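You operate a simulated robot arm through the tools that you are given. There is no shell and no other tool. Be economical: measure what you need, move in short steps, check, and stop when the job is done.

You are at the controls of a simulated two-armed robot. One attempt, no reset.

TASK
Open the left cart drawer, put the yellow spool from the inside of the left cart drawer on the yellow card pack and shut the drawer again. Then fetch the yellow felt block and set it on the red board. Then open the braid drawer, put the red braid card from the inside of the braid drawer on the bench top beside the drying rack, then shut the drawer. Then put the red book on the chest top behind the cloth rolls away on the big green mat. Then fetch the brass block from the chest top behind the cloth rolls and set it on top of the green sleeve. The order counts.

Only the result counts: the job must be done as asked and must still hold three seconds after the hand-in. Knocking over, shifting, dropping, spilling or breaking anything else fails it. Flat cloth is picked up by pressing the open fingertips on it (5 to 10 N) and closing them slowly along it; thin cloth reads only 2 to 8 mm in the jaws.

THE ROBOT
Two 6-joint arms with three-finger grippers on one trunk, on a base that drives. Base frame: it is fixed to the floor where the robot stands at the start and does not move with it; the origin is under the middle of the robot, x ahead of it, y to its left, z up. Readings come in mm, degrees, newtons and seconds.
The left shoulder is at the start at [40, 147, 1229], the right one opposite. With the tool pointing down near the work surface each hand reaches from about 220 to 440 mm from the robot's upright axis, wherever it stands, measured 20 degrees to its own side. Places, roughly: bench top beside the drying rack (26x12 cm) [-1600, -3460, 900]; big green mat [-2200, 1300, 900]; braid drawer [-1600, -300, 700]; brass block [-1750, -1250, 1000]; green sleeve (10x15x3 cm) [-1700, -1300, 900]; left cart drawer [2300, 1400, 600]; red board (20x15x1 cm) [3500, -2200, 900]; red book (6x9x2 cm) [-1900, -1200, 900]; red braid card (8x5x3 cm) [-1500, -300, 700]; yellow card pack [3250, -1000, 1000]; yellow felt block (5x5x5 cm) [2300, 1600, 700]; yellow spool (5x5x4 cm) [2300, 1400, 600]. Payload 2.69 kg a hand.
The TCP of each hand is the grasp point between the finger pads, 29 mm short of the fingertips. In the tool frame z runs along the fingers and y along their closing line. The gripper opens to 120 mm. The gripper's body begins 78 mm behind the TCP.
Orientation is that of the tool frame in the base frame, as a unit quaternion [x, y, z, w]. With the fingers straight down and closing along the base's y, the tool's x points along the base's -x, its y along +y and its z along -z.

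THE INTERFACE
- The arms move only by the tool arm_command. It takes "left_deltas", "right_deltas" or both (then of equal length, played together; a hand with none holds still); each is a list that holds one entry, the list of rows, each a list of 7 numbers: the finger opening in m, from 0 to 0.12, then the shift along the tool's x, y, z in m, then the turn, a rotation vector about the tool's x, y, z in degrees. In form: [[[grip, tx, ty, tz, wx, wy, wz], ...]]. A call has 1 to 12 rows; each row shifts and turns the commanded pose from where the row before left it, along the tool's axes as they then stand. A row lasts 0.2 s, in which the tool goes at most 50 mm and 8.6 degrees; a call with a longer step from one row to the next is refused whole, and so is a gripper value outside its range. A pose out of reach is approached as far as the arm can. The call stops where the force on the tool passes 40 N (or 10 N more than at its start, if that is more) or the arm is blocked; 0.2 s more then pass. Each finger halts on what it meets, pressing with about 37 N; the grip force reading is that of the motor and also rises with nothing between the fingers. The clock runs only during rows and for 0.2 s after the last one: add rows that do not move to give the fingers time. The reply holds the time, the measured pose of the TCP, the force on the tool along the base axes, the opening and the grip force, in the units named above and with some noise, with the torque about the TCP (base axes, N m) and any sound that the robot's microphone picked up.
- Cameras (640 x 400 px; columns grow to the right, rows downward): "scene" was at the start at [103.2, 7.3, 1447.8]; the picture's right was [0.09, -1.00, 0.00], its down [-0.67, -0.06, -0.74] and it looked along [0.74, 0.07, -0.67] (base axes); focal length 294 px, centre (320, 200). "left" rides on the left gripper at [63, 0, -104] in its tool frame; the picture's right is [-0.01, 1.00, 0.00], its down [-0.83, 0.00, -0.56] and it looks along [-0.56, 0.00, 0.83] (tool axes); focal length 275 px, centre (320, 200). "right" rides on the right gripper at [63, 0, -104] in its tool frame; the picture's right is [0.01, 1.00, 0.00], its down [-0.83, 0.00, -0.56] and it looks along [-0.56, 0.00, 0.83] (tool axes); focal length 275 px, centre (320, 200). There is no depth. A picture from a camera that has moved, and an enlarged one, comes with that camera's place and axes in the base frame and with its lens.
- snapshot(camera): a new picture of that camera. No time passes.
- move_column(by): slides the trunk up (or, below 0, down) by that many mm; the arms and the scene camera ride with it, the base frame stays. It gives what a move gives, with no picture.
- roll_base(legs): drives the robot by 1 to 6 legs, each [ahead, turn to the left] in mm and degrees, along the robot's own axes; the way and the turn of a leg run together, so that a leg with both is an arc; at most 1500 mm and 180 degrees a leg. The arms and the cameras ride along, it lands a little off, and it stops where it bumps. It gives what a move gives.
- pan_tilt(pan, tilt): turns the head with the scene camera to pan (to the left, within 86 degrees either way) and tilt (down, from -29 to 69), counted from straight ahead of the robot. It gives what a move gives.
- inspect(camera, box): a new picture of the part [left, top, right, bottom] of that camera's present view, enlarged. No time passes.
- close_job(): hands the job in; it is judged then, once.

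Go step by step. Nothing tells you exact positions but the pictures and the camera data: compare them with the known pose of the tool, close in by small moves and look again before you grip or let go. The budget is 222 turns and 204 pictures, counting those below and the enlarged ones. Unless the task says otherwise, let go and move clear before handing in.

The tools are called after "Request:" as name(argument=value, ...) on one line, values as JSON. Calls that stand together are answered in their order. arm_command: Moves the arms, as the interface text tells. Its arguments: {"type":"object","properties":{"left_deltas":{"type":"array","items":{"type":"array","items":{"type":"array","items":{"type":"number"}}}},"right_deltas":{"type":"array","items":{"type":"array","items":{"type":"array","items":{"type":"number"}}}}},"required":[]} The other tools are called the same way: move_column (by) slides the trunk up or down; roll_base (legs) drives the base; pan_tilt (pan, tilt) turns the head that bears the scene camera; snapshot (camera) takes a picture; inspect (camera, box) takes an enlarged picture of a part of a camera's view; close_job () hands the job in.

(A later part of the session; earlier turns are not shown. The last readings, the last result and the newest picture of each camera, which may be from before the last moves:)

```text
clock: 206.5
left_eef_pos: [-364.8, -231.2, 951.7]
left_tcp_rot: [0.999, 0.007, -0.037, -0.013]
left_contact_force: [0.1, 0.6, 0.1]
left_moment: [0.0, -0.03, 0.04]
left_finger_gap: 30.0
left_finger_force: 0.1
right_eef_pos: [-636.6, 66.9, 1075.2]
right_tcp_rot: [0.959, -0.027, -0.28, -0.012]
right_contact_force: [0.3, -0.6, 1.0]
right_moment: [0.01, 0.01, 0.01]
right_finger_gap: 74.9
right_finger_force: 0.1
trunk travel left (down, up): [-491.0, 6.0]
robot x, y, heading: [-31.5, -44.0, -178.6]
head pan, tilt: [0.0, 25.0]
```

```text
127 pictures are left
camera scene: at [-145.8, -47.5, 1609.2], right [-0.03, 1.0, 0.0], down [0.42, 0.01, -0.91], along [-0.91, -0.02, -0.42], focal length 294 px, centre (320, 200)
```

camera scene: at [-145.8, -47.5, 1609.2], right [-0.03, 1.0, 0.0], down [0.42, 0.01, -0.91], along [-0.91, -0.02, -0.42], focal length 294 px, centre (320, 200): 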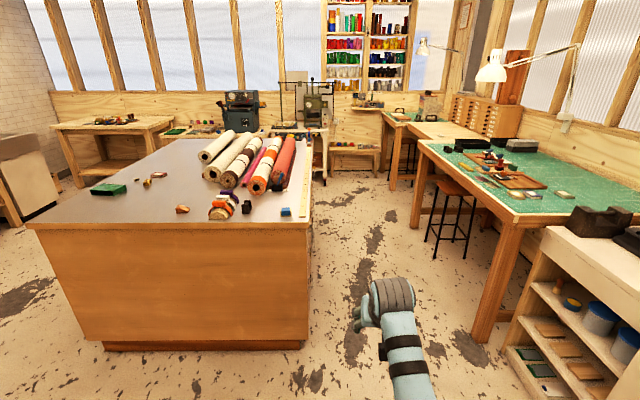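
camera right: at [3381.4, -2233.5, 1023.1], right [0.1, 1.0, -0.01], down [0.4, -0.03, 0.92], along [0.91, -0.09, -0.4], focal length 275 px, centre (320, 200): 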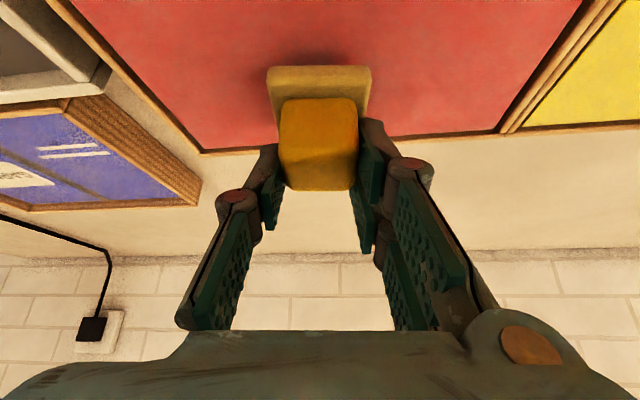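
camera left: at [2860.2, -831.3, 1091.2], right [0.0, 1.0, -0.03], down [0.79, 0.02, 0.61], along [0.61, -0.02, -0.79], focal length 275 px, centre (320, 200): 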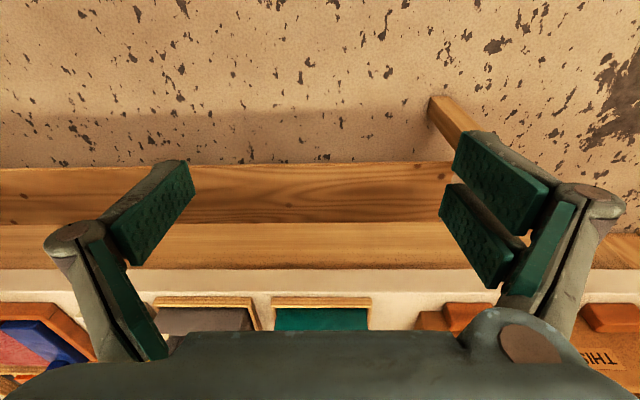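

The big chest (top ≈ z 935) has the braid drawer probably on its +y side near x -1600. Drive to the corridor beside it and look.

Request:
roll_base(legs=[[0, -32.2], [1009, 0], [0, 30.7]])

Request:
pan_tilt(pan=45, tilt=35)

Request:
snapshot(camera="scene")

```text
clock: 214.9
left_eef_pos: [-1250.7, 294.0, 952.1]
left_tcp_rot: [0.999, 0.0, -0.036, -0.014]
left_contact_force: [-0.1, 0.2, 0.0]
left_moment: [0.0, 0.03, 0.02]
left_finger_gap: 29.9
left_finger_force: 0.1
right_eef_pos: [-1517.7, 599.0, 1074.2]
right_tcp_rot: [0.959, -0.034, -0.28, -0.015]
right_contact_force: [-1.1, 0.6, -0.3]
right_moment: [-0.02, 0.01, -0.02]
right_finger_gap: 74.8
right_finger_force: 0.1
trunk travel left (down, up): [-491.0, 6.0]
robot x, y, heading: [-917.1, 476.9, -179.3]
head pan, tilt: [0.0, 25.0]
```

```text
clock: 216.0
left_eef_pos: [-1251.3, 294.3, 951.7]
left_tcp_rot: [0.999, 0.0, -0.037, -0.014]
left_contact_force: [0.3, -1.2, 0.2]
left_moment: [0.0, -0.02, 0.01]
left_finger_gap: 29.6
left_finger_force: 0.0
right_eef_pos: [-1517.8, 597.5, 1074.7]
right_tcp_rot: [0.959, -0.034, -0.28, -0.014]
right_contact_force: [0.8, 0.1, 0.2]
right_moment: [-0.02, 0.01, -0.01]
right_finger_gap: 74.8
right_finger_force: 0.1
trunk travel left (down, up): [-491.0, 6.0]
robot x, y, heading: [-916.0, 476.4, -179.1]
head pan, tilt: [45.0, 35.0]
```

```text
126 pictures are left
camera scene: at [-999.0, 413.2, 1593.5], right [-0.72, 0.7, 0.0], down [0.4, 0.41, -0.82], along [-0.57, -0.59, -0.57], focal length 294 px, centre (320, 200)
```

scene: 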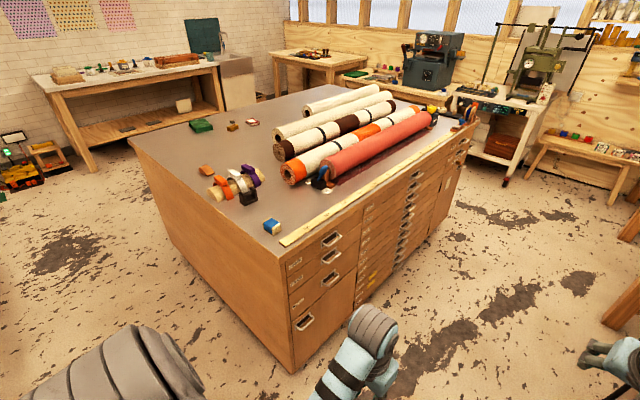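

The drawers are on the +y face of the chest. Zoom in on the labels.

Request:
inspect(camera="scene", box=[265, 190, 405, 370])

Request:
inspect(camera="scene", box=[130, 80, 330, 240])

```text
2.22 times, centred on (335, 280) of scene
camera zoom: at [-999.0, 413.2, 1593.5], right [-0.72, 0.7, 0.0], down [0.4, 0.41, -0.82], along [-0.57, -0.59, -0.57], focal length 654 px, centre (287, 22)
```

zoom: 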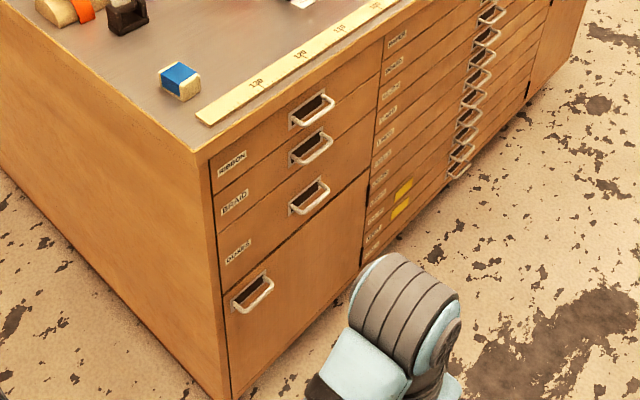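

```text
2.50 times, centred on (230, 160) of scene
camera zoom: at [-999.0, 413.2, 1593.5], right [-0.72, 0.7, 0.0], down [0.4, 0.41, -0.82], along [-0.57, -0.59, -0.57], focal length 736 px, centre (545, 300)
```

zoom: 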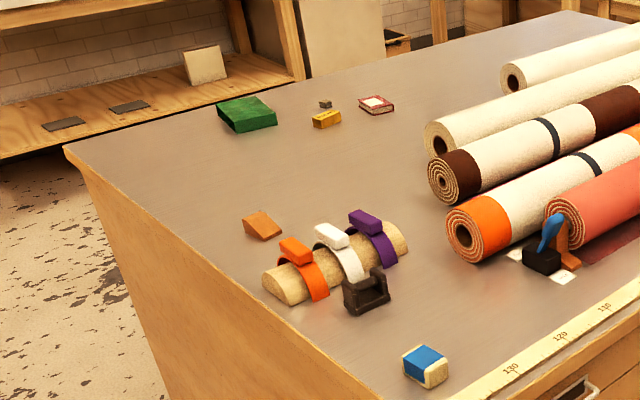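

BRAID is the second drawer of the near column, handle near x -1575. Drive alongside and turn to face the chest (-y).

Request:
roll_base(legs=[[0, -7.0], [534, 0], [0, 96.1]])

Request:
pan_tilt(pan=-15, tilt=45)

Request:
snapshot(camera="scene")

Request:
snapshot(camera="right")

```text
clock: 223.8
left_eef_pos: [-1268.8, 200.1, 951.7]
left_tcp_rot: [0.713, 0.7, -0.036, 0.015]
left_contact_force: [-0.2, -0.8, 0.7]
left_moment: [-0.01, -0.01, -0.01]
left_finger_gap: 30.1
left_finger_force: 0.2
right_eef_pos: [-1576.8, -61.4, 1074.5]
right_tcp_rot: [0.708, 0.648, -0.211, 0.186]
right_contact_force: [-0.2, -0.4, -0.8]
right_moment: [-0.01, -0.02, 0.01]
right_finger_gap: 75.1
right_finger_force: 0.1
trunk travel left (down, up): [-491.0, 6.0]
robot x, y, heading: [-1446.2, 539.0, -90.1]
head pan, tilt: [45.0, 35.0]
```

```text
clock: 225.1
left_eef_pos: [-1268.5, 199.0, 951.4]
left_tcp_rot: [0.713, 0.7, -0.036, 0.016]
left_contact_force: [-0.1, 0.2, -0.1]
left_moment: [0.01, 0.0, 0.02]
left_finger_gap: 30.0
left_finger_force: 0.2
right_eef_pos: [-1577.2, -62.5, 1074.4]
right_tcp_rot: [0.708, 0.648, -0.21, 0.185]
right_contact_force: [0.5, -0.1, 0.2]
right_moment: [-0.03, 0.0, -0.03]
right_finger_gap: 75.0
right_finger_force: 0.0
trunk travel left (down, up): [-491.0, 6.0]
robot x, y, heading: [-1448.2, 536.2, -90.0]
head pan, tilt: [-15.0, 45.0]
```

```text
123 pictures are left
camera scene: at [-1466.0, 437.6, 1578.7], right [-0.96, 0.26, 0.0], down [0.19, 0.68, -0.71], along [-0.19, -0.68, -0.71], focal length 294 px, centre (320, 200)
```

scene: 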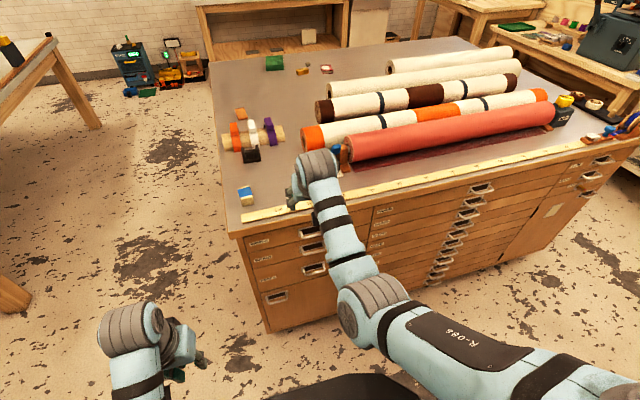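

```text
122 pictures are left
camera right: at [-1565.7, 45.5, 1127.2], right [1.0, -0.09, -0.01], down [-0.02, -0.4, 0.92], along [-0.08, -0.91, -0.4], focal length 275 px, centre (320, 200)
```

right: 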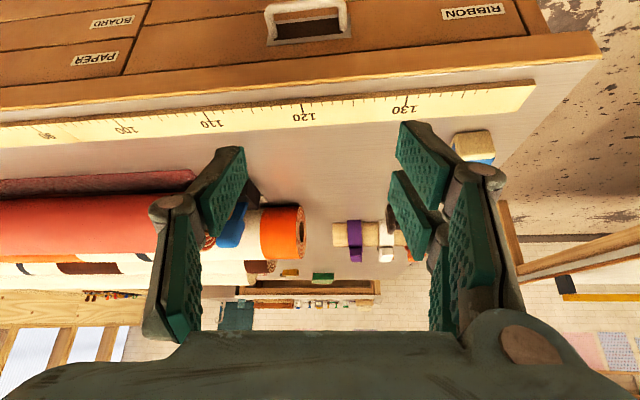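

RIBBON handle ~z 865, BRAID handle ~(-1600, -118, 775). Back off 40 mm, shift the hand, and lower the trunk.

Request:
roll_base(legs=[[-40, 0]])

Request:
move_column(by=-280)

Request:
arm_command(right_deltas=[[[0.1, 0, -0.024, 0, 0, 0, 0], [0.12, 0, 0, 0, 0, 0, 0]]])

Request:
snapshot(camera="right")

```text
clock: 225.9
left_eef_pos: [-1267.2, 231.6, 948.4]
left_tcp_rot: [0.713, 0.7, -0.033, 0.013]
left_contact_force: [0.4, -0.8, -1.0]
left_moment: [0.09, 0.04, -0.01]
left_finger_gap: 30.0
left_finger_force: 0.1
right_eef_pos: [-1576.4, -30.3, 1070.9]
right_tcp_rot: [0.709, 0.648, -0.209, 0.183]
right_contact_force: [-0.1, -0.8, -0.8]
right_moment: [0.0, -0.02, -0.04]
right_finger_gap: 74.8
right_finger_force: 0.0
trunk travel left (down, up): [-491.0, 6.0]
robot x, y, heading: [-1447.0, 573.0, -90.2]
head pan, tilt: [-15.0, 45.0]
```

```text
clock: 228.8
left_eef_pos: [-1267.5, 238.2, 672.3]
left_tcp_rot: [0.713, 0.7, -0.037, 0.016]
left_contact_force: [-0.1, -0.1, 0.0]
left_moment: [0.02, 0.01, 0.02]
left_finger_gap: 29.8
left_finger_force: 0.1
right_eef_pos: [-1577.1, -23.2, 795.0]
right_tcp_rot: [0.708, 0.648, -0.21, 0.186]
right_contact_force: [0.1, 0.2, -0.4]
right_moment: [-0.03, -0.01, 0.01]
right_finger_gap: 74.9
right_finger_force: 0.0
trunk travel left (down, up): [-211.0, 286.0]
robot x, y, heading: [-1443.9, 576.2, -90.5]
head pan, tilt: [-15.0, 45.0]
```

```text
clock: 229.4
left_eef_pos: [-1267.7, 236.9, 673.5]
left_tcp_rot: [0.713, 0.7, -0.037, 0.016]
left_contact_force: [-0.2, 0.0, 0.7]
left_moment: [0.03, 0.01, 0.02]
left_finger_gap: 30.2
left_finger_force: 0.0
right_eef_pos: [-1600.5, -20.8, 796.0]
right_tcp_rot: [0.708, 0.648, -0.21, 0.186]
right_contact_force: [0.5, 0.2, 0.1]
right_moment: [0.0, 0.01, 0.0]
right_finger_gap: 120.2
right_finger_force: 0.0
trunk travel left (down, up): [-211.0, 286.0]
robot x, y, heading: [-1443.3, 577.7, -90.4]
head pan, tilt: [-15.0, 45.0]
```

```text
121 pictures are left
camera right: at [-1589.1, 87.2, 848.9], right [1.0, -0.09, -0.01], down [-0.02, -0.4, 0.92], along [-0.09, -0.91, -0.4], focal length 275 px, centre (320, 200)
```

right: 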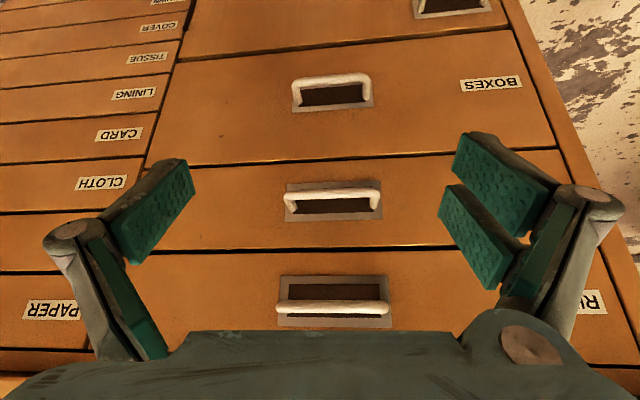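

BRAID is the middle handle (≈ -1599, -118, 753). Straighten yaw, lower 43 mm and approach.

Request:
arm_command(right_deltas=[[[0.12, 0, 0, 0, -3.2, 0, -5.05], [0.12, 0.023, 0, 0.036, 0, 0, 0]]])

Request:
roll_base(legs=[[62, 0]])

Request:
snapshot(camera="right")

```text
clock: 230.0
left_eef_pos: [-1268.3, 237.9, 672.9]
left_tcp_rot: [0.713, 0.7, -0.036, 0.016]
left_contact_force: [0.3, -0.8, -0.7]
left_moment: [0.04, 0.0, 0.02]
left_finger_gap: 29.9
left_finger_force: 0.0
right_eef_pos: [-1601.8, -20.1, 752.4]
right_tcp_rot: [0.674, 0.684, -0.2, 0.196]
right_contact_force: [0.2, 0.3, -0.6]
right_moment: [-0.02, 0.0, 0.01]
right_finger_gap: 119.7
right_finger_force: 0.1
trunk travel left (down, up): [-211.0, 286.0]
robot x, y, heading: [-1441.1, 580.2, -90.3]
head pan, tilt: [-15.0, 45.0]
```

```text
clock: 230.9
left_eef_pos: [-1268.4, 176.5, 672.1]
left_tcp_rot: [0.714, 0.699, -0.037, 0.016]
left_contact_force: [0.2, 0.0, 0.3]
left_moment: [0.03, -0.02, 0.01]
left_finger_gap: 30.2
left_finger_force: 0.1
right_eef_pos: [-1603.6, -81.6, 754.1]
right_tcp_rot: [0.673, 0.684, -0.2, 0.196]
right_contact_force: [0.3, -0.4, 0.1]
right_moment: [0.0, -0.02, 0.0]
right_finger_gap: 119.9
right_finger_force: 0.0
trunk travel left (down, up): [-211.0, 286.0]
robot x, y, heading: [-1441.9, 512.2, -90.5]
head pan, tilt: [-15.0, 45.0]
```

```text
120 pictures are left
camera right: at [-1603.5, 26.3, 805.8], right [1.0, 0.02, -0.01], down [0.02, -0.4, 0.92], along [0.01, -0.92, -0.4], focal length 275 px, centre (320, 200)
```

right: 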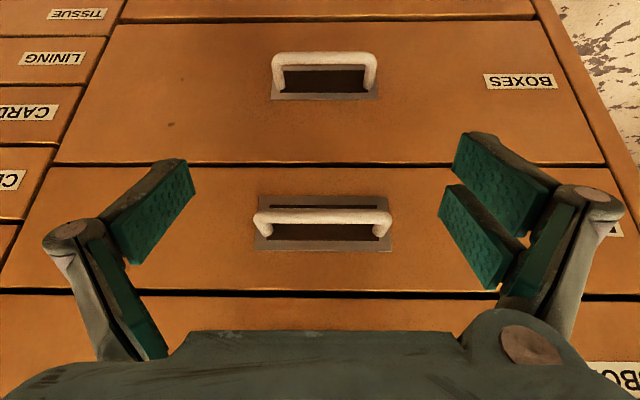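

Handle centred. Raise 4 mm, drive 22 mm further and close.

Request:
arm_command(right_deltas=[[[0.11, -0.002, 0.001, -0.0034, 0, 0, 0]]])

Request:
roll_base(legs=[[22, 0]])

Request:
snapshot(camera="right")

```text
clock: 231.3
left_eef_pos: [-1267.1, 175.9, 673.1]
left_tcp_rot: [0.714, 0.699, -0.036, 0.016]
left_contact_force: [0.1, 1.0, 0.8]
left_moment: [0.01, 0.03, 0.0]
left_finger_gap: 29.8
left_finger_force: 0.1
right_eef_pos: [-1602.9, -81.3, 757.2]
right_tcp_rot: [0.673, 0.684, -0.2, 0.196]
right_contact_force: [0.1, 0.0, 0.4]
right_moment: [0.02, 0.01, 0.02]
right_finger_gap: 110.3
right_finger_force: 0.2
trunk travel left (down, up): [-211.0, 286.0]
robot x, y, heading: [-1441.7, 511.1, -90.7]
head pan, tilt: [-15.0, 45.0]
```

```text
clock: 232.1
left_eef_pos: [-1267.9, 155.9, 674.5]
left_tcp_rot: [0.714, 0.699, -0.037, 0.016]
left_contact_force: [-0.6, 0.1, -0.2]
left_moment: [-0.03, 0.01, 0.0]
left_finger_gap: 30.0
left_finger_force: 0.0
right_eef_pos: [-1602.5, -102.8, 758.3]
right_tcp_rot: [0.673, 0.684, -0.202, 0.197]
right_contact_force: [-0.4, 0.2, 0.7]
right_moment: [0.0, 0.01, -0.02]
right_finger_gap: 110.2
right_finger_force: 0.1
trunk travel left (down, up): [-211.0, 286.0]
robot x, y, heading: [-1445.0, 489.6, -90.5]
head pan, tilt: [-15.0, 45.0]
```

```text
119 pictures are left
camera right: at [-1602.5, 5.4, 810.3], right [1.0, 0.02, -0.01], down [0.02, -0.4, 0.92], along [0.01, -0.92, -0.4], focal length 275 px, centre (320, 200)
```

right: 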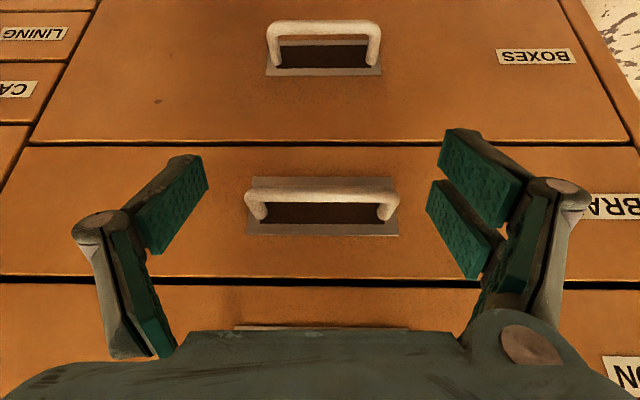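

Request:
arm_command(right_deltas=[[[0.11, -0.002, -0.001, -0.002, 0, 0, 0]]])

Request:
roll_base(legs=[[9, 0]])

Request:
arm_command(right_deltas=[[[0.1, 0, 0, 0, 0, 0, 0], [0.09, 0, 0, 0, 0, 0, 0], [0.08, 0, 0, 0, 0, 0, 0], [0.07, 0, 0, 0, 0, 0, 0], [0.06, 0, 0, 0, 0, 0, 0], [0.05, 0, 0, 0, 0, 0, 0], [0.04, 0, 0, 0, 0, 0, 0]]])

Request:
snapshot(camera="right")

```text
clock: 232.5
left_eef_pos: [-1268.7, 154.5, 672.8]
left_tcp_rot: [0.714, 0.698, -0.038, 0.016]
left_contact_force: [-0.3, 0.8, 0.5]
left_moment: [0.0, -0.01, 0.02]
left_finger_gap: 30.0
left_finger_force: 0.1
right_eef_pos: [-1603.2, -103.7, 760.2]
right_tcp_rot: [0.673, 0.684, -0.2, 0.196]
right_contact_force: [0.0, -0.4, 0.7]
right_moment: [-0.03, 0.01, 0.0]
right_finger_gap: 110.0
right_finger_force: 0.1
trunk travel left (down, up): [-211.0, 286.0]
robot x, y, heading: [-1444.3, 485.2, -90.2]
head pan, tilt: [-15.0, 45.0]
```

```text
clock: 233.3
left_eef_pos: [-1269.4, 146.4, 673.8]
left_tcp_rot: [0.713, 0.7, -0.036, 0.016]
left_contact_force: [0.7, -0.6, 0.0]
left_moment: [-0.01, 0.01, 0.02]
left_finger_gap: 29.9
left_finger_force: 0.1
right_eef_pos: [-1603.5, -113.3, 760.7]
right_tcp_rot: [0.673, 0.684, -0.2, 0.197]
right_contact_force: [0.4, -0.5, 0.2]
right_moment: [-0.03, -0.02, 0.0]
right_finger_gap: 110.0
right_finger_force: 0.2
trunk travel left (down, up): [-211.0, 286.0]
robot x, y, heading: [-1447.6, 481.6, -90.3]
head pan, tilt: [-15.0, 45.0]
```

```text
clock: 234.9
left_eef_pos: [-1267.0, 145.3, 671.5]
left_tcp_rot: [0.713, 0.7, -0.037, 0.016]
left_contact_force: [-1.0, 0.4, 0.2]
left_moment: [-0.02, -0.01, 0.02]
left_finger_gap: 30.0
left_finger_force: 0.1
right_eef_pos: [-1601.4, -113.9, 760.0]
right_tcp_rot: [0.674, 0.684, -0.2, 0.196]
right_contact_force: [10.0, 2.4, 2.4]
right_moment: [-0.05, -1.41, 0.24]
right_finger_gap: 83.0
right_finger_force: 44.9
trunk travel left (down, up): [-211.0, 286.0]
robot x, y, heading: [-1445.0, 484.1, -90.4]
head pan, tilt: [-15.0, 45.0]
```

```text
118 pictures are left
camera right: at [-1601.4, -4.8, 813.1], right [1.0, 0.02, -0.01], down [0.02, -0.4, 0.92], along [0.01, -0.92, -0.4], focal length 275 px, centre (320, 200)
```

right: 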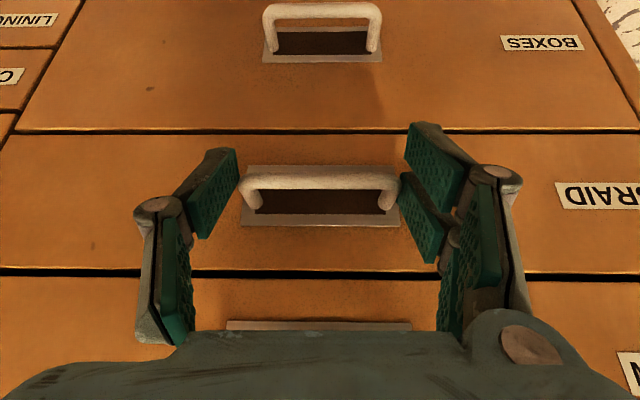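

Firm grip on the BRAID handle. Pull back.

Request:
roll_base(legs=[[-60, 0]])

Request:
snapshot(camera="right")

```text
clock: 235.8
left_eef_pos: [-1267.2, 203.7, 671.9]
left_tcp_rot: [0.713, 0.7, -0.036, 0.015]
left_contact_force: [0.4, 0.2, 0.8]
left_moment: [0.0, 0.01, 0.0]
left_finger_gap: 29.9
left_finger_force: 0.1
right_eef_pos: [-1602.1, -55.3, 759.1]
right_tcp_rot: [0.674, 0.684, -0.2, 0.194]
right_contact_force: [9.2, -0.3, -13.9]
right_moment: [-0.78, -0.28, -0.29]
right_finger_gap: 80.8
right_finger_force: 45.1
trunk travel left (down, up): [-211.0, 286.0]
robot x, y, heading: [-1442.1, 545.2, -90.5]
head pan, tilt: [-15.0, 45.0]
```

```text
117 pictures are left
camera right: at [-1601.9, 54.2, 811.7], right [1.0, 0.02, -0.01], down [0.02, -0.4, 0.92], along [0.01, -0.92, -0.4], focal length 275 px, centre (320, 200)
```

right: 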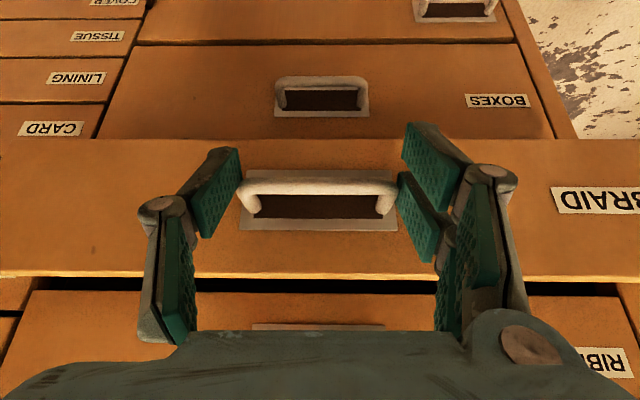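

The drawer is sliding out. A table leg is behind me, so pull the next stretch with the arm instead.

Request:
arm_command(right_deltas=[[[0.04, 0.021, 0, -0.0135, 0, 0, 0], [0.04, 0.021, 0, -0.0135, 0, 0, 0], [0.04, 0.021, 0, -0.0135, 0, 0, 0], [0.04, 0.021, 0, -0.0135, 0, 0, 0]]])

Request:
roll_base(legs=[[-50, 0]])

Request:
snapshot(camera="scene")

```text
clock: 236.8
left_eef_pos: [-1269.3, 204.0, 671.9]
left_tcp_rot: [0.713, 0.7, -0.035, 0.015]
left_contact_force: [0.5, -0.3, -0.3]
left_moment: [-0.02, -0.01, -0.02]
left_finger_gap: 30.0
left_finger_force: 0.1
right_eef_pos: [-1604.7, 48.1, 758.1]
right_tcp_rot: [0.674, 0.684, -0.199, 0.196]
right_contact_force: [-1.0, 2.0, -3.9]
right_moment: [0.3, -1.36, -0.12]
right_finger_gap: 79.9
right_finger_force: 44.9
trunk travel left (down, up): [-211.0, 286.0]
robot x, y, heading: [-1443.1, 543.3, -90.4]
head pan, tilt: [-15.0, 45.0]
```

```text
clock: 237.7
left_eef_pos: [-1265.7, 230.7, 671.5]
left_tcp_rot: [0.712, 0.701, -0.039, 0.016]
left_contact_force: [-0.3, 1.2, -0.2]
left_moment: [-0.02, -0.04, 0.02]
left_finger_gap: 29.9
left_finger_force: 0.1
right_eef_pos: [-1593.1, 71.2, 761.8]
right_tcp_rot: [0.667, 0.689, -0.194, 0.207]
right_contact_force: [19.5, 0.8, -7.6]
right_moment: [0.19, 0.0, 0.55]
right_finger_gap: 51.8
right_finger_force: 9.5
trunk travel left (down, up): [-211.0, 286.0]
robot x, y, heading: [-1444.3, 566.3, -89.7]
head pan, tilt: [-15.0, 45.0]
stopped in leg 1: the force on the tool passed its limit at 72 N (the readings are from after the stop); the commanded pose is now the measured one
```

```text
116 pictures are left
camera scene: at [-1461.8, 469.2, 1299.5], right [-0.97, 0.26, 0.0], down [0.18, 0.68, -0.71], along [-0.18, -0.68, -0.71], focal length 294 px, centre (320, 200)
```

scene: 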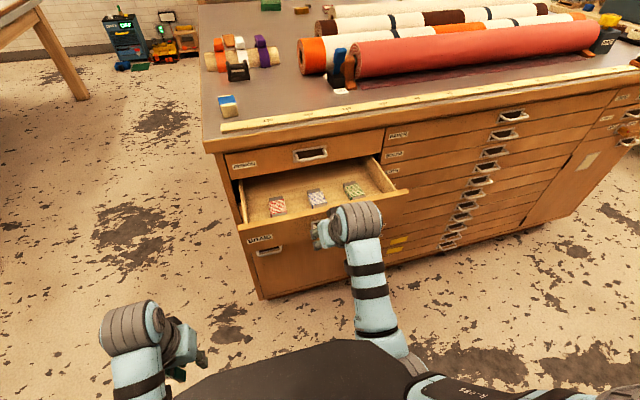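

The drawer is open (at its stop). Three braid cards are visible; the red one is leftmost. Release and look closer.

Request:
arm_command(right_deltas=[[[0.06, 0, 0, 0, 0, 0, 0], [0.09, 0, 0, 0, 0, 0, 0], [0.11, 0, 0, 0, 0, 0, 0], [0.11, 0.01, 0, -0.03, 0, 0, 0], [0.11, 0.01, 0, -0.04, 0, 0, 0], [0.11, 0, 0, -0.04, 0, 0, 0]]])

Request:
inspect(camera="scene", box=[220, 130, 430, 270])

Request:
snapshot(camera="right")

```text
clock: 239.3
left_eef_pos: [-1266.9, 231.0, 670.9]
left_tcp_rot: [0.713, 0.7, -0.037, 0.016]
left_contact_force: [0.3, -0.3, -0.5]
left_moment: [0.01, -0.05, 0.0]
left_finger_gap: 30.0
left_finger_force: 0.1
right_eef_pos: [-1650.2, 144.5, 831.9]
right_tcp_rot: [0.67, 0.683, -0.248, 0.153]
right_contact_force: [-0.7, 0.4, -0.2]
right_moment: [-0.02, -0.03, 0.01]
right_finger_gap: 110.4
right_finger_force: 0.1
right hand out of reach, approached as far as the arm can: row 6
trunk travel left (down, up): [-211.0, 286.0]
robot x, y, heading: [-1444.4, 563.6, -90.2]
head pan, tilt: [-15.0, 45.0]
stopped in row 6 (right hand): the arm was blocked; the commanded pose is now the measured one
```

```text
2.86 times, centred on (325, 200) of scene
camera zoom: at [-1465.2, 468.3, 1299.5], right [-0.97, 0.26, 0.0], down [0.18, 0.68, -0.71], along [-0.18, -0.68, -0.71], focal length 841 px, centre (306, 200)
```

zoom: 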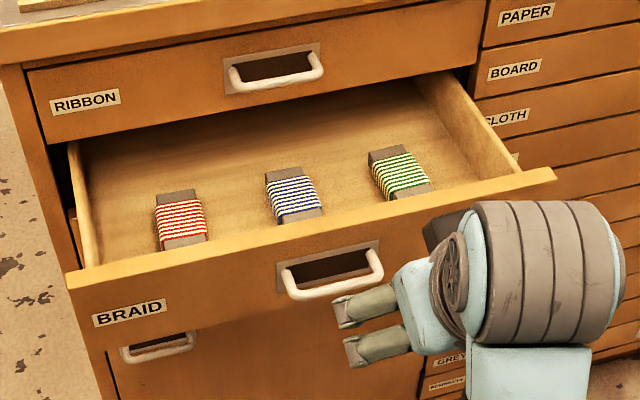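

```text
114 pictures are left
camera right: at [-1640.4, 252.5, 883.5], right [0.99, -0.02, -0.14], down [0.12, -0.4, 0.91], along [-0.07, -0.92, -0.39], focal length 275 px, centre (320, 200)
```

right: 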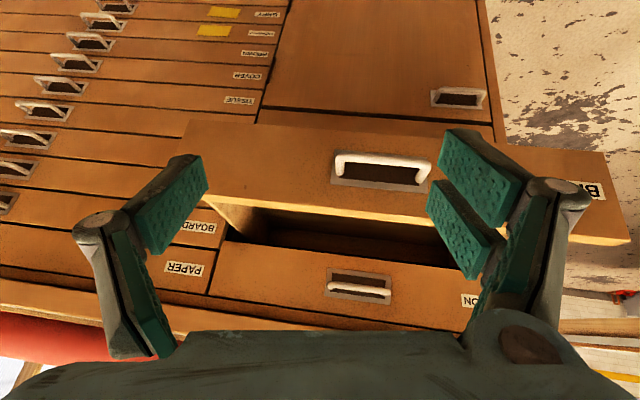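

Hand is clear; drawer open ~170 mm; red card near (-1487, -66). Turn the base left 9° and set the hand nearly vertical.

Request:
roll_base(legs=[[0, 9.0]])

Request:
arm_command(right_deltas=[[[0.1, 0, 0, -0.01, 0, 0, 7.2], [0.1, 0, 0, -0.01, 0, 0, 7.2], [0.09, 0, 0, 0, 0, 8, 0], [0.09, 0, 0, 0, 0, 8, 0], [0.09, 0, 0, 0, 0, 8, 0], [0.09, 0, 0, 0, -0.6, 0, -4]]])

Request:
snapshot(camera="right")

```text
clock: 240.3
left_eef_pos: [-1216.5, 260.8, 671.6]
left_tcp_rot: [0.655, 0.754, -0.037, 0.02]
left_contact_force: [0.2, 1.5, 0.8]
left_moment: [-0.05, 0.01, -0.01]
left_finger_gap: 29.9
left_finger_force: 0.1
right_eef_pos: [-1582.5, 118.0, 831.1]
right_tcp_rot: [0.614, 0.734, -0.234, 0.171]
right_contact_force: [1.1, -0.1, -1.0]
right_moment: [0.0, 0.02, 0.01]
right_finger_gap: 110.0
right_finger_force: 0.1
trunk travel left (down, up): [-211.0, 286.0]
robot x, y, heading: [-1443.2, 564.7, -81.1]
head pan, tilt: [-15.0, 45.0]
```

```text
clock: 241.3
left_eef_pos: [-1216.9, 261.6, 672.7]
left_tcp_rot: [0.655, 0.754, -0.036, 0.019]
left_contact_force: [0.3, -0.2, -0.3]
left_moment: [-0.01, 0.0, -0.01]
left_finger_gap: 29.9
left_finger_force: 0.0
right_eef_pos: [-1597.5, 117.0, 790.1]
right_tcp_rot: [0.724, 0.654, -0.201, 0.088]
right_contact_force: [-0.1, -0.4, 0.6]
right_moment: [-0.01, 0.0, -0.02]
right_finger_gap: 90.0
right_finger_force: 0.0
right hand out of reach, approached as far as the arm can: row 1, 2, 3, 4
trunk travel left (down, up): [-211.0, 286.0]
robot x, y, heading: [-1440.1, 568.2, -80.9]
head pan, tilt: [-15.0, 45.0]
stopped in row 4 (right hand): the arm was blocked; the commanded pose is now the measured one
```

```text
113 pictures are left
camera right: at [-1573.8, 213.8, 857.2], right [0.98, -0.13, -0.14], down [0.05, -0.54, 0.84], along [-0.18, -0.83, -0.53], focal length 275 px, centre (320, 200)
```

right: 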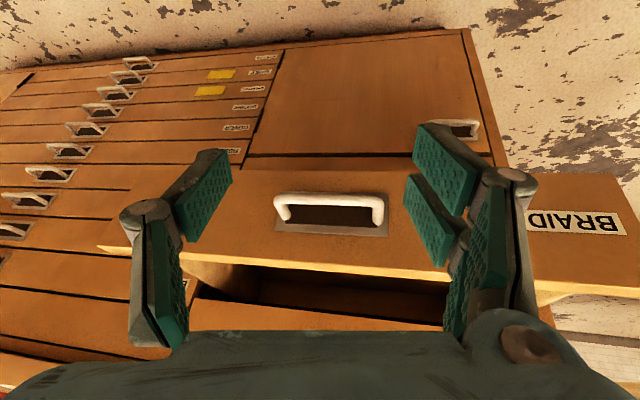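

Too cramped near the body; extend the hand forward and left first, then finish rotating.

Request:
arm_command(right_deltas=[[[0.09, -0.029, 0.025, -0.01, 0, 0, 0], [0.09, -0.029, 0.025, -0.01, 0, 0, 0], [0.09, -0.029, 0.025, -0.01, 0, 0, 0], [0.09, -0.029, 0.025, -0.01, 0, 0, 0]]])

```text
clock: 242.3
left_eef_pos: [-1215.5, 262.4, 672.3]
left_tcp_rot: [0.655, 0.754, -0.035, 0.019]
left_contact_force: [-0.1, -0.4, -1.0]
left_moment: [0.01, -0.01, 0.03]
left_finger_gap: 29.9
left_finger_force: 0.0
right_eef_pos: [-1493.5, 13.1, 860.8]
right_tcp_rot: [0.723, 0.655, -0.2, 0.089]
right_contact_force: [-0.1, 0.5, -0.4]
right_moment: [0.0, 0.02, 0.01]
right_finger_gap: 89.9
right_finger_force: 0.1
trunk travel left (down, up): [-211.0, 286.0]
robot x, y, heading: [-1439.8, 568.4, -81.0]
head pan, tilt: [-15.0, 45.0]
```

Request:
arm_command(right_deltas=[[[0.09, 0, 0, 0, 0, 0, 6.2], [0.09, 0, 0, 0, 0, 0, 6.2], [0.09, 0, 0, 0, 0, 0, 6.2], [0.09, 0, 0, 0, -3.4, 0, -7.2], [0.09, 0, 0, 0, -3.4, 0, -7.2], [0.09, 0, 0, 0, -3.4, 0, -7.2], [0.09, 0, 0, 0, 0, 8, 0], [0.09, 0, 0, 0, 0, 8, 0]]])

Request:
snapshot(camera="right")

```text
clock: 244.1
left_eef_pos: [-1217.1, 262.6, 673.3]
left_tcp_rot: [0.656, 0.754, -0.036, 0.019]
left_contact_force: [1.0, 0.2, 0.8]
left_moment: [0.04, -0.03, 0.02]
left_finger_gap: 29.9
left_finger_force: 0.1
right_eef_pos: [-1494.9, 4.4, 855.1]
right_tcp_rot: [0.708, 0.701, -0.056, 0.057]
right_contact_force: [0.4, -0.2, 0.7]
right_moment: [-0.04, -0.04, 0.0]
right_finger_gap: 90.2
right_finger_force: 0.0
right hand out of reach, approached as far as the arm can: row 8
trunk travel left (down, up): [-211.0, 286.0]
robot x, y, heading: [-1443.5, 567.8, -81.1]
head pan, tilt: [-15.0, 45.0]
```

```text
112 pictures are left
camera right: at [-1494.0, 82.4, 945.2], right [1.0, 0.0, 0.0], down [0.0, -0.73, 0.68], along [0.0, -0.68, -0.73], focal length 275 px, centre (320, 200)
```

right: 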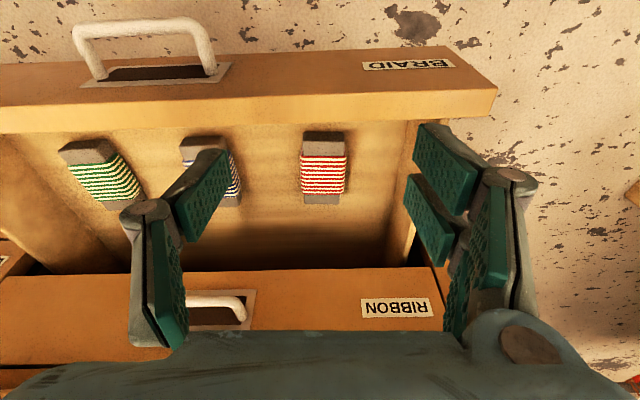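

Perfect view: red card near (-1491, -70). Drive 75 mm forward and lower above it.

Request:
roll_base(legs=[[75, 0]])

Request:
arm_command(right_deltas=[[[0.09, 0.004, -0.007, 0.028, 0, 0, 0], [0.09, 0.004, 0, 0.028, 0, 0, 0]]])

Request:
snapshot(camera="right")

```text
clock: 245.1
left_eef_pos: [-1205.0, 189.9, 670.9]
left_tcp_rot: [0.656, 0.753, -0.037, 0.019]
left_contact_force: [-0.4, -0.2, -0.2]
left_moment: [0.0, 0.0, 0.0]
left_finger_gap: 29.8
left_finger_force: 0.0
right_eef_pos: [-1483.4, -68.2, 853.5]
right_tcp_rot: [0.708, 0.701, -0.058, 0.059]
right_contact_force: [0.4, 0.4, 0.1]
right_moment: [-0.01, 0.01, -0.02]
right_finger_gap: 90.0
right_finger_force: 0.2
trunk travel left (down, up): [-211.0, 286.0]
robot x, y, heading: [-1434.4, 497.2, -81.4]
head pan, tilt: [-15.0, 45.0]
```

```text
clock: 245.7
left_eef_pos: [-1205.2, 189.2, 671.8]
left_tcp_rot: [0.655, 0.754, -0.036, 0.018]
left_contact_force: [0.0, 0.1, 0.4]
left_moment: [0.03, -0.01, 0.05]
left_finger_gap: 30.0
left_finger_force: 0.0
right_eef_pos: [-1492.1, -67.9, 796.9]
right_tcp_rot: [0.708, 0.701, -0.057, 0.059]
right_contact_force: [0.1, -0.7, 0.5]
right_moment: [-0.01, 0.01, 0.0]
right_finger_gap: 89.7
right_finger_force: 0.0
trunk travel left (down, up): [-211.0, 286.0]
robot x, y, heading: [-1432.1, 494.4, -80.8]
head pan, tilt: [-15.0, 45.0]
```

```text
111 pictures are left
camera right: at [-1490.3, 9.9, 887.6], right [1.0, 0.0, 0.0], down [0.0, -0.73, 0.68], along [0.0, -0.68, -0.73], focal length 275 px, centre (320, 200)
```

right: 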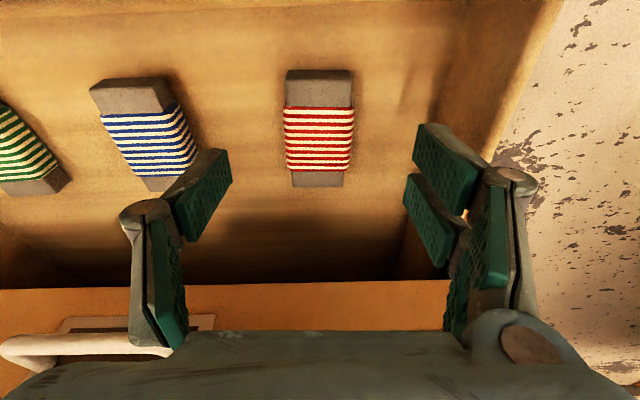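

Using the scale change, the card's top is at z≈698, centre (-1490, -99). Drive 28 mm more and descend partway.

Request:
roll_base(legs=[[28, 0]])

Request:
arm_command(right_deltas=[[[0.09, 0.005, -0.003, 0.035, 0, 0, 0], [0.09, 0.005, 0, 0.035, 0, 0, 0]]])

Request:
snapshot(camera="right")

```text
clock: 246.5
left_eef_pos: [-1201.3, 163.5, 673.3]
left_tcp_rot: [0.655, 0.754, -0.038, 0.02]
left_contact_force: [0.9, 1.2, -0.3]
left_moment: [0.01, 0.0, -0.02]
left_finger_gap: 30.1
left_finger_force: 0.0
right_eef_pos: [-1487.6, -93.3, 798.8]
right_tcp_rot: [0.709, 0.701, -0.057, 0.06]
right_contact_force: [-0.5, 1.2, 0.0]
right_moment: [-0.02, 0.01, 0.04]
right_finger_gap: 90.3
right_finger_force: 0.0
trunk travel left (down, up): [-211.0, 286.0]
robot x, y, heading: [-1430.8, 464.8, -81.1]
head pan, tilt: [-15.0, 45.0]
```

```text
clock: 247.1
left_eef_pos: [-1200.2, 164.7, 674.0]
left_tcp_rot: [0.655, 0.755, -0.039, 0.02]
left_contact_force: [-0.4, 0.0, 0.7]
left_moment: [0.04, 0.02, 0.01]
left_finger_gap: 29.9
left_finger_force: 0.0
right_eef_pos: [-1490.8, -95.4, 732.9]
right_tcp_rot: [0.708, 0.7, -0.063, 0.064]
right_contact_force: [2.3, 1.3, 42.1]
right_moment: [0.52, -0.03, -0.22]
right_finger_gap: 102.3
right_finger_force: 26.9
trunk travel left (down, up): [-211.0, 286.0]
robot x, y, heading: [-1426.8, 468.7, -81.1]
head pan, tilt: [-15.0, 45.0]
```

```text
110 pictures are left
camera right: at [-1489.6, -15.5, 822.9], right [1.0, 0.0, 0.0], down [-0.01, -0.72, 0.69], along [0.0, -0.69, -0.72], focal length 275 px, centre (320, 200)
```

right: 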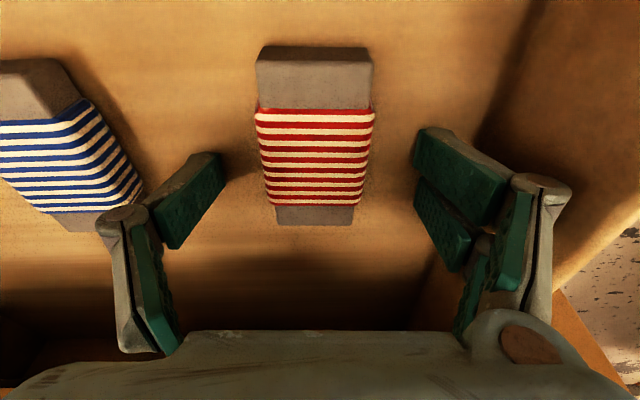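

Tips touched the drawer floor (z≈704). Raise 6 mm, shift back 10 mm, and close on the card.

Request:
arm_command(right_deltas=[[[0.09, 0.009, -0.002, -0.0075, 0, 0, 0], [0.09, 0, 0, 0, 0, 0, 0], [0.075, 0, 0, 0, 0, 0, 0], [0.06, 0, 0, 0, 0, 0, 0], [0.05, 0, 0, 0, 0, 0, 0], [0.04, 0, 0, 0, 0, 0, 0], [0.03, 0, 0, 0, 0, 0, 0], [0.03, 0, 0, 0, 0, 0, 0]]])

Request:
snapshot(camera="right")

```text
clock: 247.4
left_eef_pos: [-1196.1, 167.7, 674.3]
left_tcp_rot: [0.654, 0.755, -0.041, 0.018]
left_contact_force: [-0.3, 0.0, 1.1]
left_moment: [0.05, -0.03, -0.02]
left_finger_gap: 30.0
left_finger_force: 0.0
right_eef_pos: [-1477.7, -96.9, 745.2]
right_tcp_rot: [0.703, 0.703, -0.064, 0.08]
right_contact_force: [44.1, -1.0, 63.5]
right_moment: [0.95, -4.1, -0.65]
right_finger_gap: 48.4
right_finger_force: 29.1
trunk travel left (down, up): [-211.0, 286.0]
robot x, y, heading: [-1430.1, 469.5, -80.5]
head pan, tilt: [-15.0, 45.0]
stopped in row 1 (right hand): the force on the tool passed its limit at 63 N (the readings are from after the stop); the commanded pose is now the measured one
```

```text
109 pictures are left
camera right: at [-1479.5, -15.0, 833.2], right [1.0, 0.01, 0.02], down [-0.01, -0.7, 0.71], along [0.02, -0.71, -0.7], focal length 275 px, centre (320, 200)
```

right: 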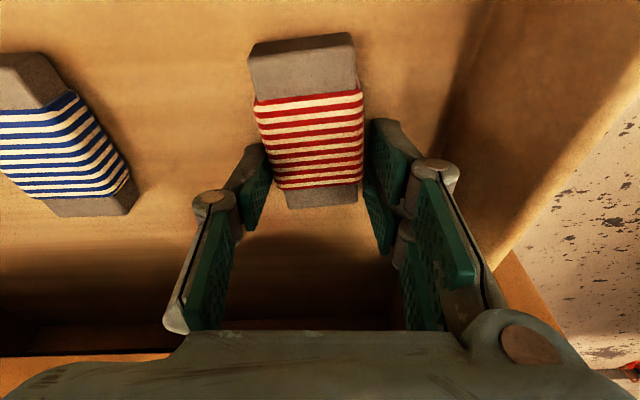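

Request:
arm_command(right_deltas=[[[0.06, 0, 0, -0.006, 0, 0, 0], [0.07, 0, 0, 0, 0, 0, 0]]])

Request:
snapshot(camera="right")

```text
clock: 248.0
left_eef_pos: [-1200.1, 163.6, 672.4]
left_tcp_rot: [0.655, 0.754, -0.038, 0.019]
left_contact_force: [0.7, -0.2, -0.3]
left_moment: [-0.04, 0.06, 0.03]
left_finger_gap: 29.8
left_finger_force: 0.0
right_eef_pos: [-1490.3, -94.8, 740.2]
right_tcp_rot: [0.708, 0.701, -0.062, 0.063]
right_contact_force: [6.9, 0.1, 19.8]
right_moment: [0.32, -1.06, -0.13]
right_finger_gap: 81.5
right_finger_force: 8.1
trunk travel left (down, up): [-211.0, 286.0]
robot x, y, heading: [-1427.1, 469.8, -81.0]
head pan, tilt: [-15.0, 45.0]
```

```text
108 pictures are left
camera right: at [-1489.3, -14.7, 829.5], right [1.0, -0.01, 0.0], down [0.0, -0.72, 0.69], along [0.0, -0.69, -0.72], focal length 275 px, centre (320, 200)
```

right: 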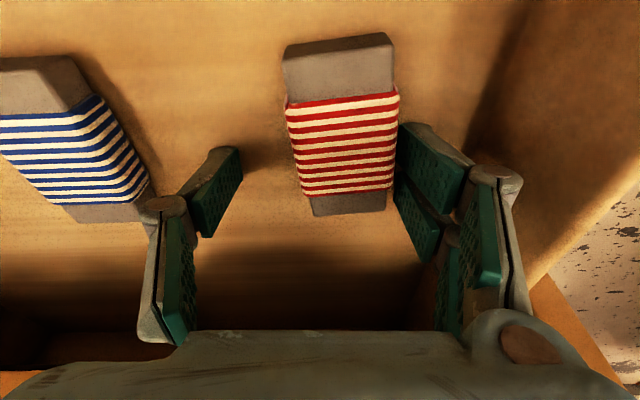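

Request:
arm_command(right_deltas=[[[0.075, 0.005, 0.003, -0.008, 0, 0, 0], [0.075, 0.005, 0.003, 0, 0, 0, 0]]])

Request:
snapshot(camera="right")

```text
clock: 248.6
left_eef_pos: [-1200.6, 162.0, 671.9]
left_tcp_rot: [0.655, 0.755, -0.036, 0.019]
left_contact_force: [0.3, -0.8, 0.0]
left_moment: [-0.01, -0.01, 0.02]
left_finger_gap: 30.3
left_finger_force: 0.2
right_eef_pos: [-1484.8, -83.4, 744.2]
right_tcp_rot: [0.708, 0.701, -0.06, 0.064]
right_contact_force: [0.7, 1.1, -0.3]
right_moment: [-0.04, -0.04, -0.01]
right_finger_gap: 75.2
right_finger_force: 0.0
trunk travel left (down, up): [-211.0, 286.0]
robot x, y, heading: [-1427.7, 466.5, -81.2]
head pan, tilt: [-15.0, 45.0]
```

```text
107 pictures are left
camera right: at [-1484.5, -4.3, 834.5], right [1.0, -0.01, 0.0], down [-0.01, -0.72, 0.69], along [0.0, -0.69, -0.72], focal length 275 px, centre (320, 200)
```

right: 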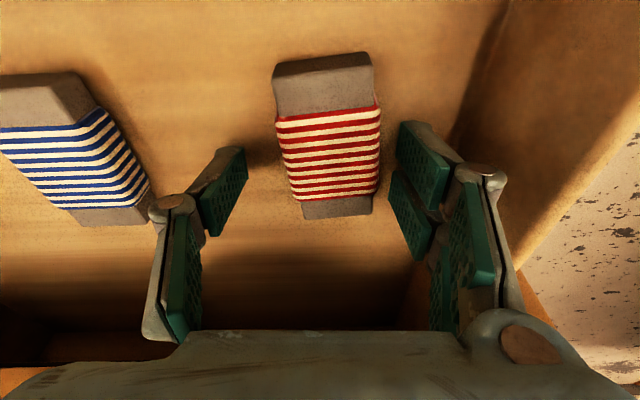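

Free now and centred. Lower 3 mm and close gradually.

Request:
arm_command(right_deltas=[[[0.075, 0, 0.003, 0.003, 0, 0, 0], [0.065, 0, 0, 0, 0, 0, 0], [0.057, 0, 0, 0, 0, 0, 0], [0.05, 0, 0, 0, 0, 0, 0], [0.042, 0, 0, 0, 0, 0, 0], [0.035, 0, 0, 0, 0, 0, 0], [0.03, 0, 0, 0, 0, 0, 0], [0.03, 0, 0, 0, 0, 0, 0]]])

Request:
snapshot(camera="right")

```text
clock: 250.3
left_eef_pos: [-1200.0, 162.8, 672.5]
left_tcp_rot: [0.654, 0.755, -0.036, 0.019]
left_contact_force: [-0.5, -0.4, -0.1]
left_moment: [0.01, -0.08, -0.01]
left_finger_gap: 29.9
left_finger_force: 0.1
right_eef_pos: [-1478.5, -87.7, 744.8]
right_tcp_rot: [0.707, 0.701, -0.061, 0.069]
right_contact_force: [8.6, 0.6, 21.9]
right_moment: [0.45, -0.73, -0.24]
right_finger_gap: 44.1
right_finger_force: 9.4
trunk travel left (down, up): [-211.0, 286.0]
robot x, y, heading: [-1427.7, 468.1, -80.9]
head pan, tilt: [-15.0, 45.0]
stopped in row 8 (right hand): the force on the tool passed its limit at 45 N (the readings are from after the stop); the commanded pose is now the measured one
```

```text
106 pictures are left
camera right: at [-1478.7, -6.2, 834.7], right [1.0, 0.0, 0.01], down [-0.01, -0.71, 0.7], along [0.01, -0.7, -0.71], focal length 275 px, centre (320, 200)
```

right: 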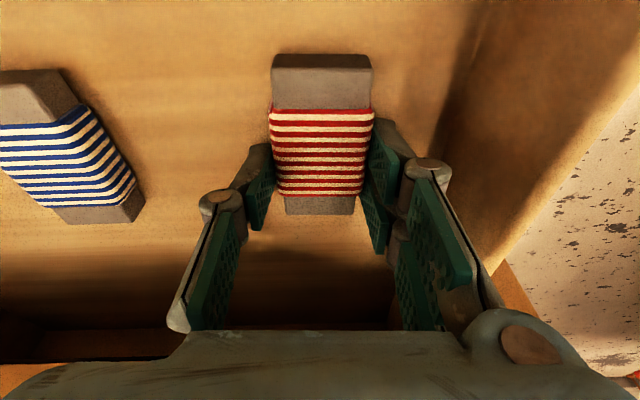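

Fingers are on the card; tips extend as they close. Lift 3 mm and tighten.

Request:
arm_command(right_deltas=[[[0.035, 0, 0, -0.003, 0, 0, 0], [0.03, 0, 0, -0.001, 0, 0, 0], [0.025, 0, 0, 0, 0, 0, 0], [0.02, 0, 0, 0, 0, 0, 0]]])

Request:
arm_command(right_deltas=[[[0.02, -0.001, 0, -0.01, 0, 0, 0], [0.02, -0.002, 0, -0.02, 0, 0, 0]]])

Request:
snapshot(camera="right")

```text
clock: 251.3
left_eef_pos: [-1200.2, 161.9, 672.2]
left_tcp_rot: [0.655, 0.754, -0.036, 0.018]
left_contact_force: [0.3, -0.4, -0.4]
left_moment: [0.03, -0.01, -0.01]
left_finger_gap: 29.8
left_finger_force: 0.1
right_eef_pos: [-1481.6, -85.3, 745.7]
right_tcp_rot: [0.708, 0.701, -0.06, 0.065]
right_contact_force: [0.2, 0.1, -0.5]
right_moment: [0.0, 0.01, -0.03]
right_finger_gap: 42.9
right_finger_force: 37.5
trunk travel left (down, up): [-211.0, 286.0]
robot x, y, heading: [-1430.0, 471.2, -81.0]
head pan, tilt: [-15.0, 45.0]
```

```text
clock: 251.9
left_eef_pos: [-1201.1, 161.8, 672.3]
left_tcp_rot: [0.655, 0.755, -0.035, 0.019]
left_contact_force: [0.0, -0.1, -0.1]
left_moment: [0.01, -0.03, -0.02]
left_finger_gap: 29.8
left_finger_force: 0.0
right_eef_pos: [-1483.7, -83.0, 776.2]
right_tcp_rot: [0.707, 0.701, -0.061, 0.066]
right_contact_force: [1.1, -0.1, -1.4]
right_moment: [0.02, -0.01, 0.03]
right_finger_gap: 42.9
right_finger_force: 36.5
trunk travel left (down, up): [-211.0, 286.0]
robot x, y, heading: [-1428.0, 466.2, -81.2]
head pan, tilt: [-15.0, 45.0]
```

```text
105 pictures are left
camera right: at [-1481.9, -2.7, 866.8], right [1.0, 0.0, 0.01], down [-0.01, -0.72, 0.69], along [0.0, -0.69, -0.72], focal length 275 px, centre (320, 200)
```

right: 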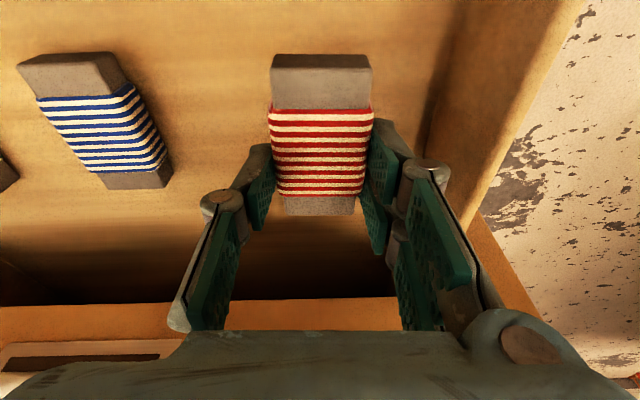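

The red card is held. Raise the trunk, leave the corridor and drive round the chest toward the bench by the drying rack.

Request:
move_column(by=280)

Request:
roll_base(legs=[[0, 81.0], [680, 0], [0, -90.0], [1350, 0], [1350, 0], [0, -35]])

Request:
pan_tilt(pan=0, tilt=30)

Request:
snapshot(camera="scene")

```text
clock: 254.7
left_eef_pos: [-1200.7, 162.9, 952.2]
left_tcp_rot: [0.655, 0.755, -0.035, 0.018]
left_contact_force: [-0.5, 0.7, -0.1]
left_moment: [0.03, 0.05, -0.01]
left_finger_gap: 29.7
left_finger_force: 0.0
right_eef_pos: [-1482.4, -83.8, 1055.7]
right_tcp_rot: [0.707, 0.702, -0.061, 0.067]
right_contact_force: [-0.7, -1.0, -0.3]
right_moment: [0.0, 0.01, -0.02]
right_finger_gap: 43.1
right_finger_force: 37.1
trunk travel left (down, up): [-491.0, 6.0]
robot x, y, heading: [-1429.2, 469.9, -81.1]
head pan, tilt: [-15.0, 45.0]
```

```text
clock: 280.2
left_eef_pos: [-751.3, -2633.5, 950.8]
left_tcp_rot: [0.888, 0.457, -0.041, 0.004]
left_contact_force: [-0.8, 0.9, -0.2]
left_moment: [0.0, 0.01, 0.01]
left_finger_gap: 29.9
left_finger_force: 0.0
right_eef_pos: [-1124.2, -2616.5, 1056.0]
right_tcp_rot: [0.917, 0.389, -0.08, 0.04]
right_contact_force: [0.7, 0.0, -0.6]
right_moment: [0.01, 0.01, 0.0]
right_finger_gap: 43.0
right_finger_force: 37.3
trunk travel left (down, up): [-491.0, 6.0]
robot x, y, heading: [-704.0, -2254.3, -124.9]
head pan, tilt: [-15.0, 45.0]
```

```text
clock: 280.9
left_eef_pos: [-753.0, -2632.9, 950.8]
left_tcp_rot: [0.888, 0.458, -0.04, 0.004]
left_contact_force: [0.1, 0.0, -1.2]
left_moment: [0.01, 0.02, -0.02]
left_finger_gap: 30.2
left_finger_force: 0.1
right_eef_pos: [-1125.3, -2615.0, 1056.3]
right_tcp_rot: [0.917, 0.389, -0.08, 0.04]
right_contact_force: [-1.0, 0.1, -0.5]
right_moment: [0.01, 0.01, -0.01]
right_finger_gap: 43.1
right_finger_force: 37.1
trunk travel left (down, up): [-491.0, 6.0]
robot x, y, heading: [-708.8, -2253.6, -124.6]
head pan, tilt: [0.0, 30.0]
```

```text
104 pictures are left
camera scene: at [-769.9, -2346.0, 1601.2], right [-0.82, 0.57, 0.0], down [0.28, 0.41, -0.87], along [-0.49, -0.71, -0.5], focal length 294 px, centre (320, 200)
```

scene: 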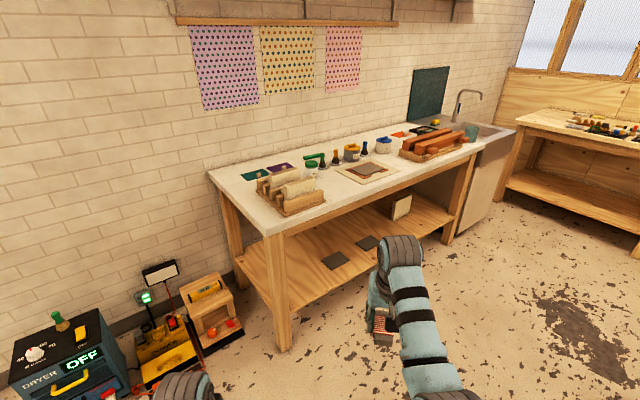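

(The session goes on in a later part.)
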